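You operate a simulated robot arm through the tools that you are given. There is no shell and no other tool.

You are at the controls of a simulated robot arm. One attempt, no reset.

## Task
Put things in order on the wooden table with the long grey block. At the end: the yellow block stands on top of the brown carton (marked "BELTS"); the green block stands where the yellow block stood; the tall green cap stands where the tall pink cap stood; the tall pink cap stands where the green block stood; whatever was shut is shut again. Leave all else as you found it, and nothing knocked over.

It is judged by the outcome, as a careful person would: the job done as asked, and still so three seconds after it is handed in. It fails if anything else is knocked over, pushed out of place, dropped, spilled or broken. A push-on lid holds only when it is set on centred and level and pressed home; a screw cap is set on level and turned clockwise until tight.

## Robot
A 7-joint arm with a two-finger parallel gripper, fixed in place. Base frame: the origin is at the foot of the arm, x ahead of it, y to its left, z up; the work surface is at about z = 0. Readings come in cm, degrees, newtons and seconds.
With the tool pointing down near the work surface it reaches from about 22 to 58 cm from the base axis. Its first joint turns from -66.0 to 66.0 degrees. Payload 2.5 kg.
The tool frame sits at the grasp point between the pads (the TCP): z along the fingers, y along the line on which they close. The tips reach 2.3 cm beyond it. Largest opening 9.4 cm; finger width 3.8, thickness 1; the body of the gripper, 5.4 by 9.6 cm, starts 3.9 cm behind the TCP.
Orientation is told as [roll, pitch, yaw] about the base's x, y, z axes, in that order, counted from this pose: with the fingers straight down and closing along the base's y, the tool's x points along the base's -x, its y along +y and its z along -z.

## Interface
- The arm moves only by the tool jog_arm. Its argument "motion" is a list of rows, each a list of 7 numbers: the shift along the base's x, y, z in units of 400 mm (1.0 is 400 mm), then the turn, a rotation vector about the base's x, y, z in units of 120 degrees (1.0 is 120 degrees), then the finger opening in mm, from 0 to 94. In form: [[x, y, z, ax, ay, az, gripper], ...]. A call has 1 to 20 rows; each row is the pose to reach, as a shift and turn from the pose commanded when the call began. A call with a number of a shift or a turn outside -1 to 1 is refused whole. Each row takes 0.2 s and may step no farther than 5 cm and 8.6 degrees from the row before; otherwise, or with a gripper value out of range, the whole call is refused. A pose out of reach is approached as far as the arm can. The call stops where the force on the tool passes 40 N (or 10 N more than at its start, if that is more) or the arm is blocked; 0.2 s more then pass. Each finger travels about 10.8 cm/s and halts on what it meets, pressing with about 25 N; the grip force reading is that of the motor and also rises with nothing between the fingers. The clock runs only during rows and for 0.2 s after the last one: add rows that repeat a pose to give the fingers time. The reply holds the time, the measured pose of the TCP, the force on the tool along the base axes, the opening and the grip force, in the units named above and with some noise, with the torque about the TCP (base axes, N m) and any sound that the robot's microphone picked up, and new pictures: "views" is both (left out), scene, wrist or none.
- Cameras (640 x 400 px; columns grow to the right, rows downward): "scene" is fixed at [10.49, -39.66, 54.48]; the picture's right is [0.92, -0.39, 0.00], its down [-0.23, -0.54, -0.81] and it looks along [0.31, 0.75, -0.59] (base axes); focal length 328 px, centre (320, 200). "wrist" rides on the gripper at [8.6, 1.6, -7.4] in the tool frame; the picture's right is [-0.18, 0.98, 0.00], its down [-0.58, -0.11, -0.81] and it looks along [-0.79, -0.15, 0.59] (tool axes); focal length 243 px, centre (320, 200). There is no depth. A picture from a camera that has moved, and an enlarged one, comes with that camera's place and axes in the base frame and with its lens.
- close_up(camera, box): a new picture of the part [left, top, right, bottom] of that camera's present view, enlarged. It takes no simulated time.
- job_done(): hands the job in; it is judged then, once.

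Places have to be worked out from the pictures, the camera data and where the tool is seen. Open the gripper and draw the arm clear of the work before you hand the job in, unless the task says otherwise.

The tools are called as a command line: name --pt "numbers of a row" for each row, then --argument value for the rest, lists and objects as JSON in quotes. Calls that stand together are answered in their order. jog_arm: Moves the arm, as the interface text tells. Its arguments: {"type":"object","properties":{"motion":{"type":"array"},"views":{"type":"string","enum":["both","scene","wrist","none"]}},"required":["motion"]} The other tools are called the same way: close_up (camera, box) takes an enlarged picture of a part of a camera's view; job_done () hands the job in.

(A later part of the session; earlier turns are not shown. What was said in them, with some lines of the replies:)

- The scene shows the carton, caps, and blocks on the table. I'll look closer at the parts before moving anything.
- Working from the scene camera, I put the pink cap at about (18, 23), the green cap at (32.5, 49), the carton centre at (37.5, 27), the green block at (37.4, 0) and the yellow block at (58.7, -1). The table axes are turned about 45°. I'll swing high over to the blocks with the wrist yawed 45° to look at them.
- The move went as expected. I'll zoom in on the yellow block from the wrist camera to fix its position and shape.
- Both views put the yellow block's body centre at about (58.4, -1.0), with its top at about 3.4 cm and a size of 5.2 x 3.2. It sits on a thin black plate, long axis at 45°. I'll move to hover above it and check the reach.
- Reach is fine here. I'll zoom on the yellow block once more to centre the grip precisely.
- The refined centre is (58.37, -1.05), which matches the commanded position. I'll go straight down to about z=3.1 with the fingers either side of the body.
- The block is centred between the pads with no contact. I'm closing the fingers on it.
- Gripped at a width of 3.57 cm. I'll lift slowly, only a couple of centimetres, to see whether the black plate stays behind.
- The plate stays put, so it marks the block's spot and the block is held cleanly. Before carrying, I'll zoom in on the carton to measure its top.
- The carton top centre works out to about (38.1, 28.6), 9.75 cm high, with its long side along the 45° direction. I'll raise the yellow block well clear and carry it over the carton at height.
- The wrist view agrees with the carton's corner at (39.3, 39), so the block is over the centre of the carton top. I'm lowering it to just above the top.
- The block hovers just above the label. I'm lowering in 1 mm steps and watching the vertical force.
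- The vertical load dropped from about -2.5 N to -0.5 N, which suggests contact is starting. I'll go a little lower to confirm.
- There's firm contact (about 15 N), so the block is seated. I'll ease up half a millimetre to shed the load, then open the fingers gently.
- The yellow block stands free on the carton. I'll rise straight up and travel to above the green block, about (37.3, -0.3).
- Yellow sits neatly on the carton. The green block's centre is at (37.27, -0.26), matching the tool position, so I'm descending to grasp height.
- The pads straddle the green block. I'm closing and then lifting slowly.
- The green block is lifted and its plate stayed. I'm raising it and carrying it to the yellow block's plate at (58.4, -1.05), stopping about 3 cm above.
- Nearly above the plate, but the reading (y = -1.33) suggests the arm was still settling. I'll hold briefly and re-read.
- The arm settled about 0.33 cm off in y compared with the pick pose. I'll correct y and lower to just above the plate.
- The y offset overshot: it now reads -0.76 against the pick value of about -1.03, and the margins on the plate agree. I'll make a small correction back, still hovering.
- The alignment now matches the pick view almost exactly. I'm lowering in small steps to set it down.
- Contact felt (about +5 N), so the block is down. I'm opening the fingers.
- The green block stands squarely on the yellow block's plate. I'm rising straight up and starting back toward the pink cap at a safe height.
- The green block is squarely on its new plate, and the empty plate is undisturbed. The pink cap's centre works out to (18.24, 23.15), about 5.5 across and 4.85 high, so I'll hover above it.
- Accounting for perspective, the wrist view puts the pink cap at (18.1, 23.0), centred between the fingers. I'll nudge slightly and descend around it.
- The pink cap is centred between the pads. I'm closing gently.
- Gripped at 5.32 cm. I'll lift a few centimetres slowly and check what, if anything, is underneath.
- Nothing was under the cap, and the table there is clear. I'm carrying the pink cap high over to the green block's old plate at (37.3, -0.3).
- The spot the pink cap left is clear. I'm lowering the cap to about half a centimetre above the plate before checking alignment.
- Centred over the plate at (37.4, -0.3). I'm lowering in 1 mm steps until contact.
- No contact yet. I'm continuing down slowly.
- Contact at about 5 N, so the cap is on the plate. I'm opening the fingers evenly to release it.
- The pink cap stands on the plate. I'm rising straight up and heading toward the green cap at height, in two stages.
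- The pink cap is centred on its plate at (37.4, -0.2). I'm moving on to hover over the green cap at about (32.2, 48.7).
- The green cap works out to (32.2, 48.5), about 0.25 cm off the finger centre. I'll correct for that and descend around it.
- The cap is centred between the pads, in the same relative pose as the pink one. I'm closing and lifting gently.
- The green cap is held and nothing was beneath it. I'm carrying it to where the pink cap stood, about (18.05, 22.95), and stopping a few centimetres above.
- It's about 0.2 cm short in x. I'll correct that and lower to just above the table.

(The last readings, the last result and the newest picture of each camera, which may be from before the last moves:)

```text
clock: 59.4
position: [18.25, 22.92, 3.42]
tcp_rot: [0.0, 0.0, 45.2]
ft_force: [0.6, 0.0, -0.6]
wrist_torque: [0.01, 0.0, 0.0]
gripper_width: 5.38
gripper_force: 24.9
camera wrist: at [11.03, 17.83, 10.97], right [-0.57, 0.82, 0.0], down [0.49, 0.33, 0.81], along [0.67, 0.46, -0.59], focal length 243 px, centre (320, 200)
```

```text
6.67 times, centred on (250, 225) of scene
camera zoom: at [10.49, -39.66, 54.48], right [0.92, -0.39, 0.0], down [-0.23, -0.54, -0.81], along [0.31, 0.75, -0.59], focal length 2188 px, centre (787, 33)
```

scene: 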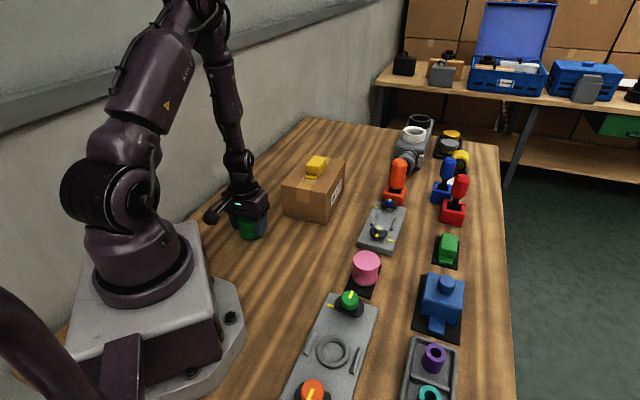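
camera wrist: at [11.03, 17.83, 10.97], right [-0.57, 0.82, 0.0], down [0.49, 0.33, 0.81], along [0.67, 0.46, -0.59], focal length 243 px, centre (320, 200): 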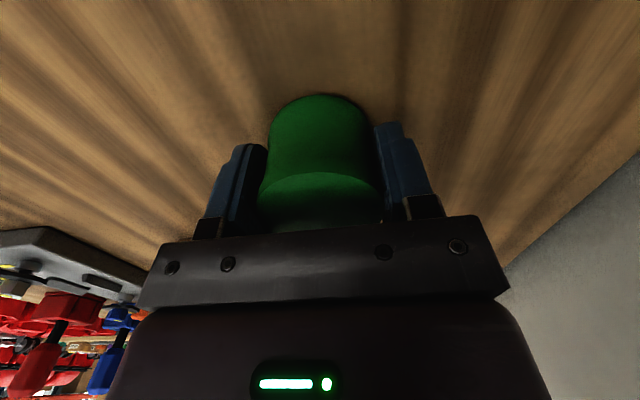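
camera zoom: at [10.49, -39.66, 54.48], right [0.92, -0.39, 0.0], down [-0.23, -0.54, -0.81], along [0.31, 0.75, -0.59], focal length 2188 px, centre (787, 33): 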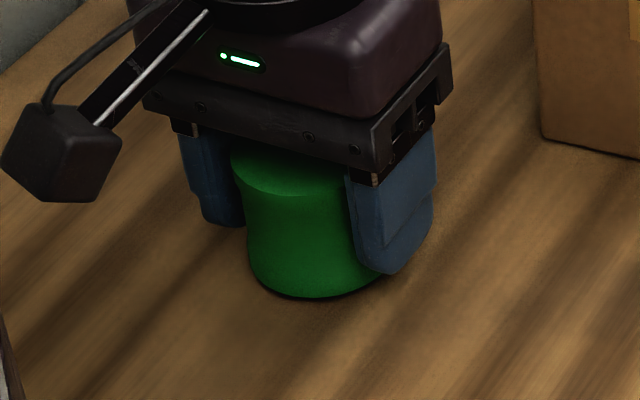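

It's now about 0.2 cm too far in x (18.25 against 18.04), and the picture agrees. I'll nudge back while still just off the table.

jog_arm --pt "-0.005 0.001 0 0 0 0 40" --pt "-0.005 0.001 -0.003 0 0 0 40" --pt "-0.005 0.001 -0.005 0 0 0 40" --pt "-0.005 0.001 -0.005 0 0 0 40"

close_up --camera "scene" --box '[220, 195, 280, 255]'

```text
clock: 60.4
position: [18.0, 22.9, 3.17]
tcp_rot: [0.0, 0.0, 45.0]
ft_force: [-0.8, 0.2, 0.1]
wrist_torque: [0.01, -0.03, 0.0]
gripper_width: 5.38
gripper_force: 24.7
camera wrist: at [10.76, 17.87, 10.77], right [-0.57, 0.82, 0.0], down [0.49, 0.33, 0.81], along [0.67, 0.46, -0.59], focal length 243 px, centre (320, 200)
```

scene: 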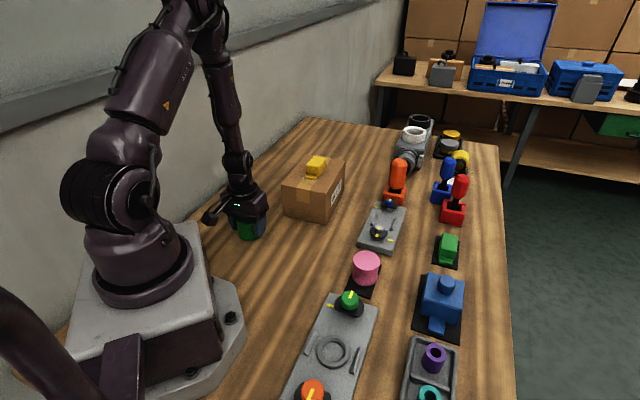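
wrist: 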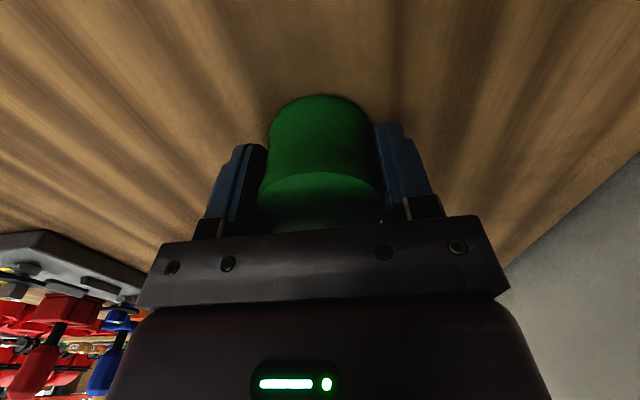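

```text
6.67 times, centred on (250, 225) of scene
camera zoom: at [10.49, -39.66, 54.48], right [0.92, -0.39, 0.0], down [-0.23, -0.54, -0.81], along [0.31, 0.75, -0.59], focal length 2188 px, centre (787, 33)
```

zoom: 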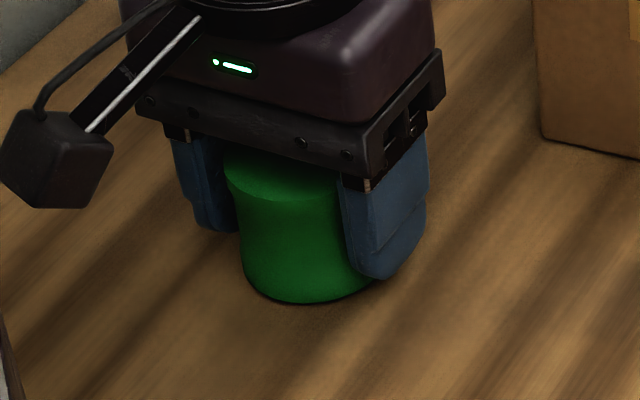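

The cap now overlays where the pink one stood, to within about a millimetre. I'm lowering the last bit until contact.

jog_arm --pt "0.001 0 -0.002 0 0 0 40" --pt "0.001 0 -0.004 0 0 0 40" --pt "0.001 0 -0.004 0 0 0 40" --views "none"

```text
clock: 61.2
position: [18.13, 22.86, 3.15]
tcp_rot: [0.0, 0.0, 45.1]
ft_force: [-1.1, 0.8, -1.4]
wrist_torque: [0.03, 0.01, -0.02]
gripper_width: 5.4
gripper_force: 24.5
```

jog_arm --pt "0 0 -0.002 0 0 0 40" --pt "0 0 -0.004 0 0 0 40" --pt "0 0 -0.004 0 0 0 40" --views "none"

```text
clock: 62.0
position: [18.11, 23.0, 3.08]
tcp_rot: [0.0, 0.0, 45.0]
ft_force: [-3.7, -4.0, 32.0]
wrist_torque: [-0.11, -0.06, -0.28]
gripper_width: 5.39
gripper_force: 25.5
```

Firm contact at 32 N. I'll ease up just under a millimetre to unload, then open.

jog_arm --pt "0 0 0.0018 0 0 0 40" --pt "0 0 0.0018 0 0 0 40" --pt "0 0 0.0018 0 0 0 56" --pt "0 0 0.0018 0 0 0 65" --pt "0 0 0.0018 0 0 0 80" --pt "0 0 0.0018 0 0 0 92" --pt "0 0 0.0018 0 0 0 92"

close_up --camera "scene" --box '[220, 195, 280, 255]'

```text
clock: 63.6
position: [18.04, 22.93, 3.14]
tcp_rot: [0.1, 0.0, 45.0]
ft_force: [-0.7, -1.0, 0.7]
wrist_torque: [-0.01, 0.02, 0.02]
gripper_width: 9.18
gripper_force: 0.0
camera wrist: at [10.86, 17.88, 10.6], right [-0.57, 0.82, 0.0], down [0.49, 0.33, 0.81], along [0.67, 0.46, -0.59], focal length 243 px, centre (320, 200)
```

scene: 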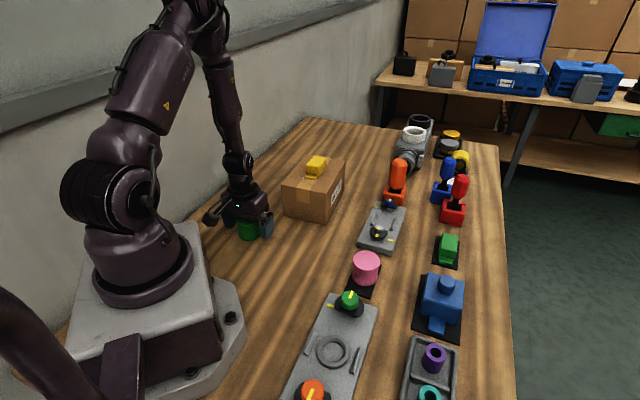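
wrist: 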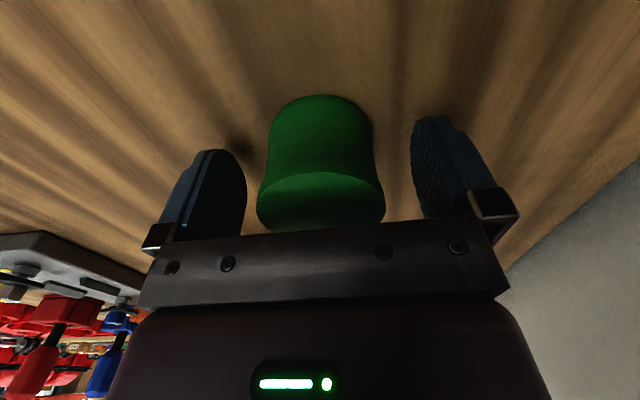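

```text
6.67 times, centred on (250, 225) of scene
camera zoom: at [10.49, -39.66, 54.48], right [0.92, -0.39, 0.0], down [-0.23, -0.54, -0.81], along [0.31, 0.75, -0.59], focal length 2188 px, centre (787, 33)
```

zoom: 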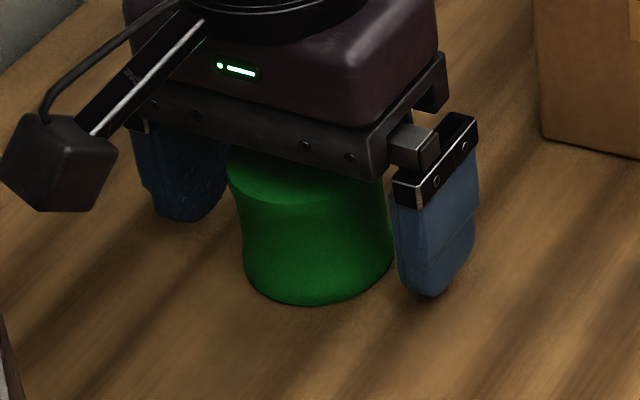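

The green cap sits exactly where the pink one did. I'll withdraw straight up and return to around the starting pose.

jog_arm --pt "0 0 0.03 0 0 0 92" --pt "0 0 0.12 0 0 0 92" --pt "0 0 0.22 0 0 0 94" --pt "0 0 0.32 0 0 0 94" --pt "0 0 0.42 0 0 0 94" --pt "0 0 0.52 0 0 -0.03 94" --pt "0.02 0.01 0.6 0 0 -0.09 94" --pt "0.07 0.05 0.65 0 0 -0.15 94" --pt "0.13 0.09 0.65 0 0 -0.21 94" --pt "0.18 0.12 0.65 0 0 -0.27 94" --pt "0.23 0.15 0.65 0 0 -0.33 94" --pt "0.26 0.17 0.65 0 0 -0.375 94" --pt "0.26 0.17 0.65 0 0 -0.375 94"

close_up --camera "scene" --box '[220, 130, 380, 250]'

close_up --camera "scene" --box '[330, 200, 490, 300]'

close_up --camera "scene" --box '[350, 100, 510, 240]'

close_up --camera "scene" --box '[270, 270, 510, 400]'

```text
clock: 66.4
position: [28.54, 29.84, 28.87]
tcp_rot: [0.0, 0.0, 0.0]
ft_force: [0.8, 0.7, 0.0]
wrist_torque: [-0.01, 0.0, 0.01]
gripper_width: 9.41
gripper_force: 0.0
camera wrist: at [19.96, 31.36, 36.44], right [0.18, 0.98, 0.0], down [0.58, -0.11, 0.81], along [0.79, -0.15, -0.59], focal length 243 px, centre (320, 200)
```

scene: 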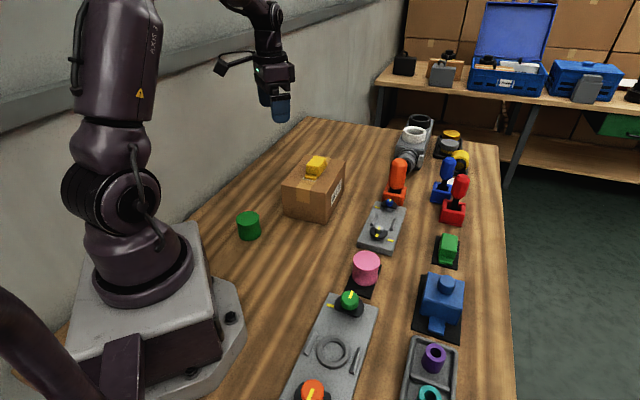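
wrist: 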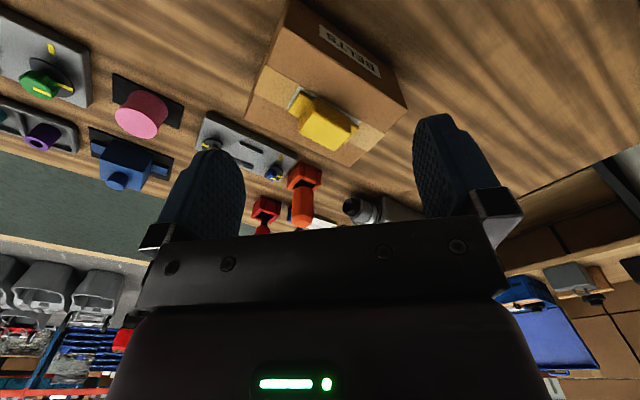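

```text
3.33 times, centred on (300, 190) of scene
camera zoom: at [10.49, -39.66, 54.48], right [0.92, -0.39, 0.0], down [-0.23, -0.54, -0.81], along [0.31, 0.75, -0.59], focal length 1094 px, centre (387, 233)
```

zoom: 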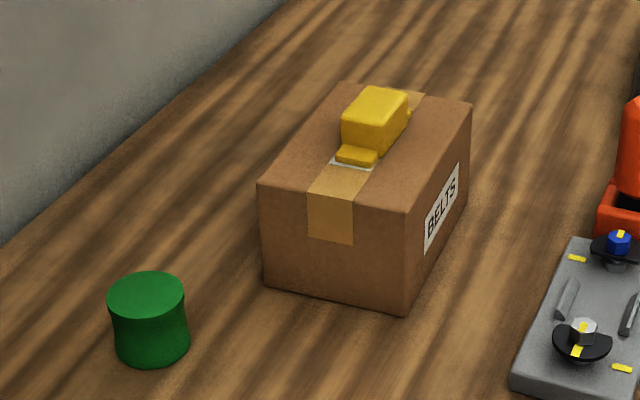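

```text
4.00 times, centred on (410, 250) of scene
camera zoom: at [10.49, -39.66, 54.48], right [0.92, -0.39, 0.0], down [-0.23, -0.54, -0.81], along [0.31, 0.75, -0.59], focal length 1313 px, centre (-40, 0)
```

zoom: 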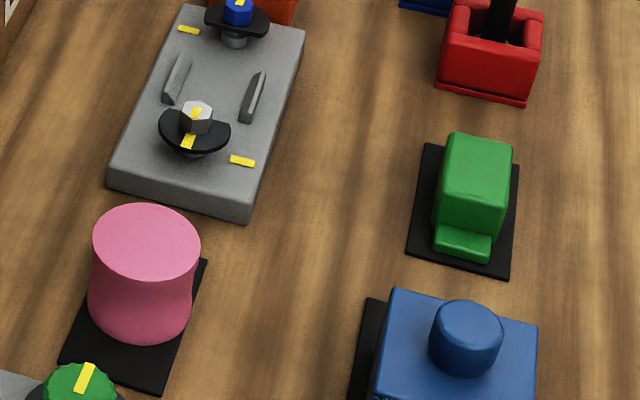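

```text
2.86 times, centred on (430, 170) of scene
camera zoom: at [10.49, -39.66, 54.48], right [0.92, -0.39, 0.0], down [-0.23, -0.54, -0.81], along [0.31, 0.75, -0.59], focal length 938 px, centre (6, 286)
```

zoom: 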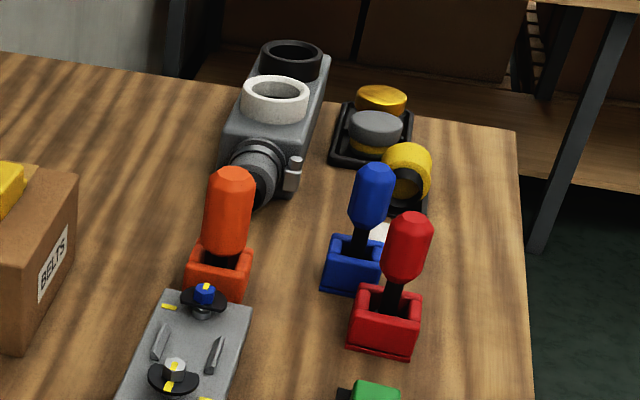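

```text
2.67 times, centred on (390, 335) of scene
camera zoom: at [10.49, -39.66, 54.48], right [0.92, -0.39, 0.0], down [-0.23, -0.54, -0.81], along [0.31, 0.75, -0.59], focal length 875 px, centre (133, -160)
```

zoom: 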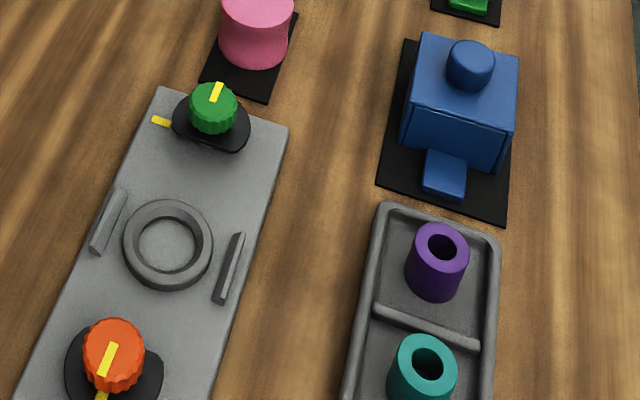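

Everything matches what was asked:
- The yellow block is on the carton.
- The green block is on the yellow block's plate.
- The pink cap is on the green block's plate.
- The green cap is on the pink cap's spot.

Everything else is unchanged, nothing was opened, and the gripper is open with the arm clear. I'm handing in the job.

job_done

```text
The job is handed in.
```

The job is handed in, and in the last pictures all four pieces stand where you asked:

- **Yellow block:** on top of the brown "BELTS" carton, near the centre of the lid.
- **Green block:** on the black plate where the yellow block stood.
- **Tall pink cap:** on the black plate where the green block stood. The cap is slightly wider than the plate, so it overhangs a little at the sides.
- **Tall green cap:** on the spot where the pink cap stood, to within about a millimetre.

I opened nothing, so there was nothing to shut again. In the pictures from before and after, everything else on the table looks unmoved and upright. The gripper is open and the arm is back near its starting pose, clear of the work.
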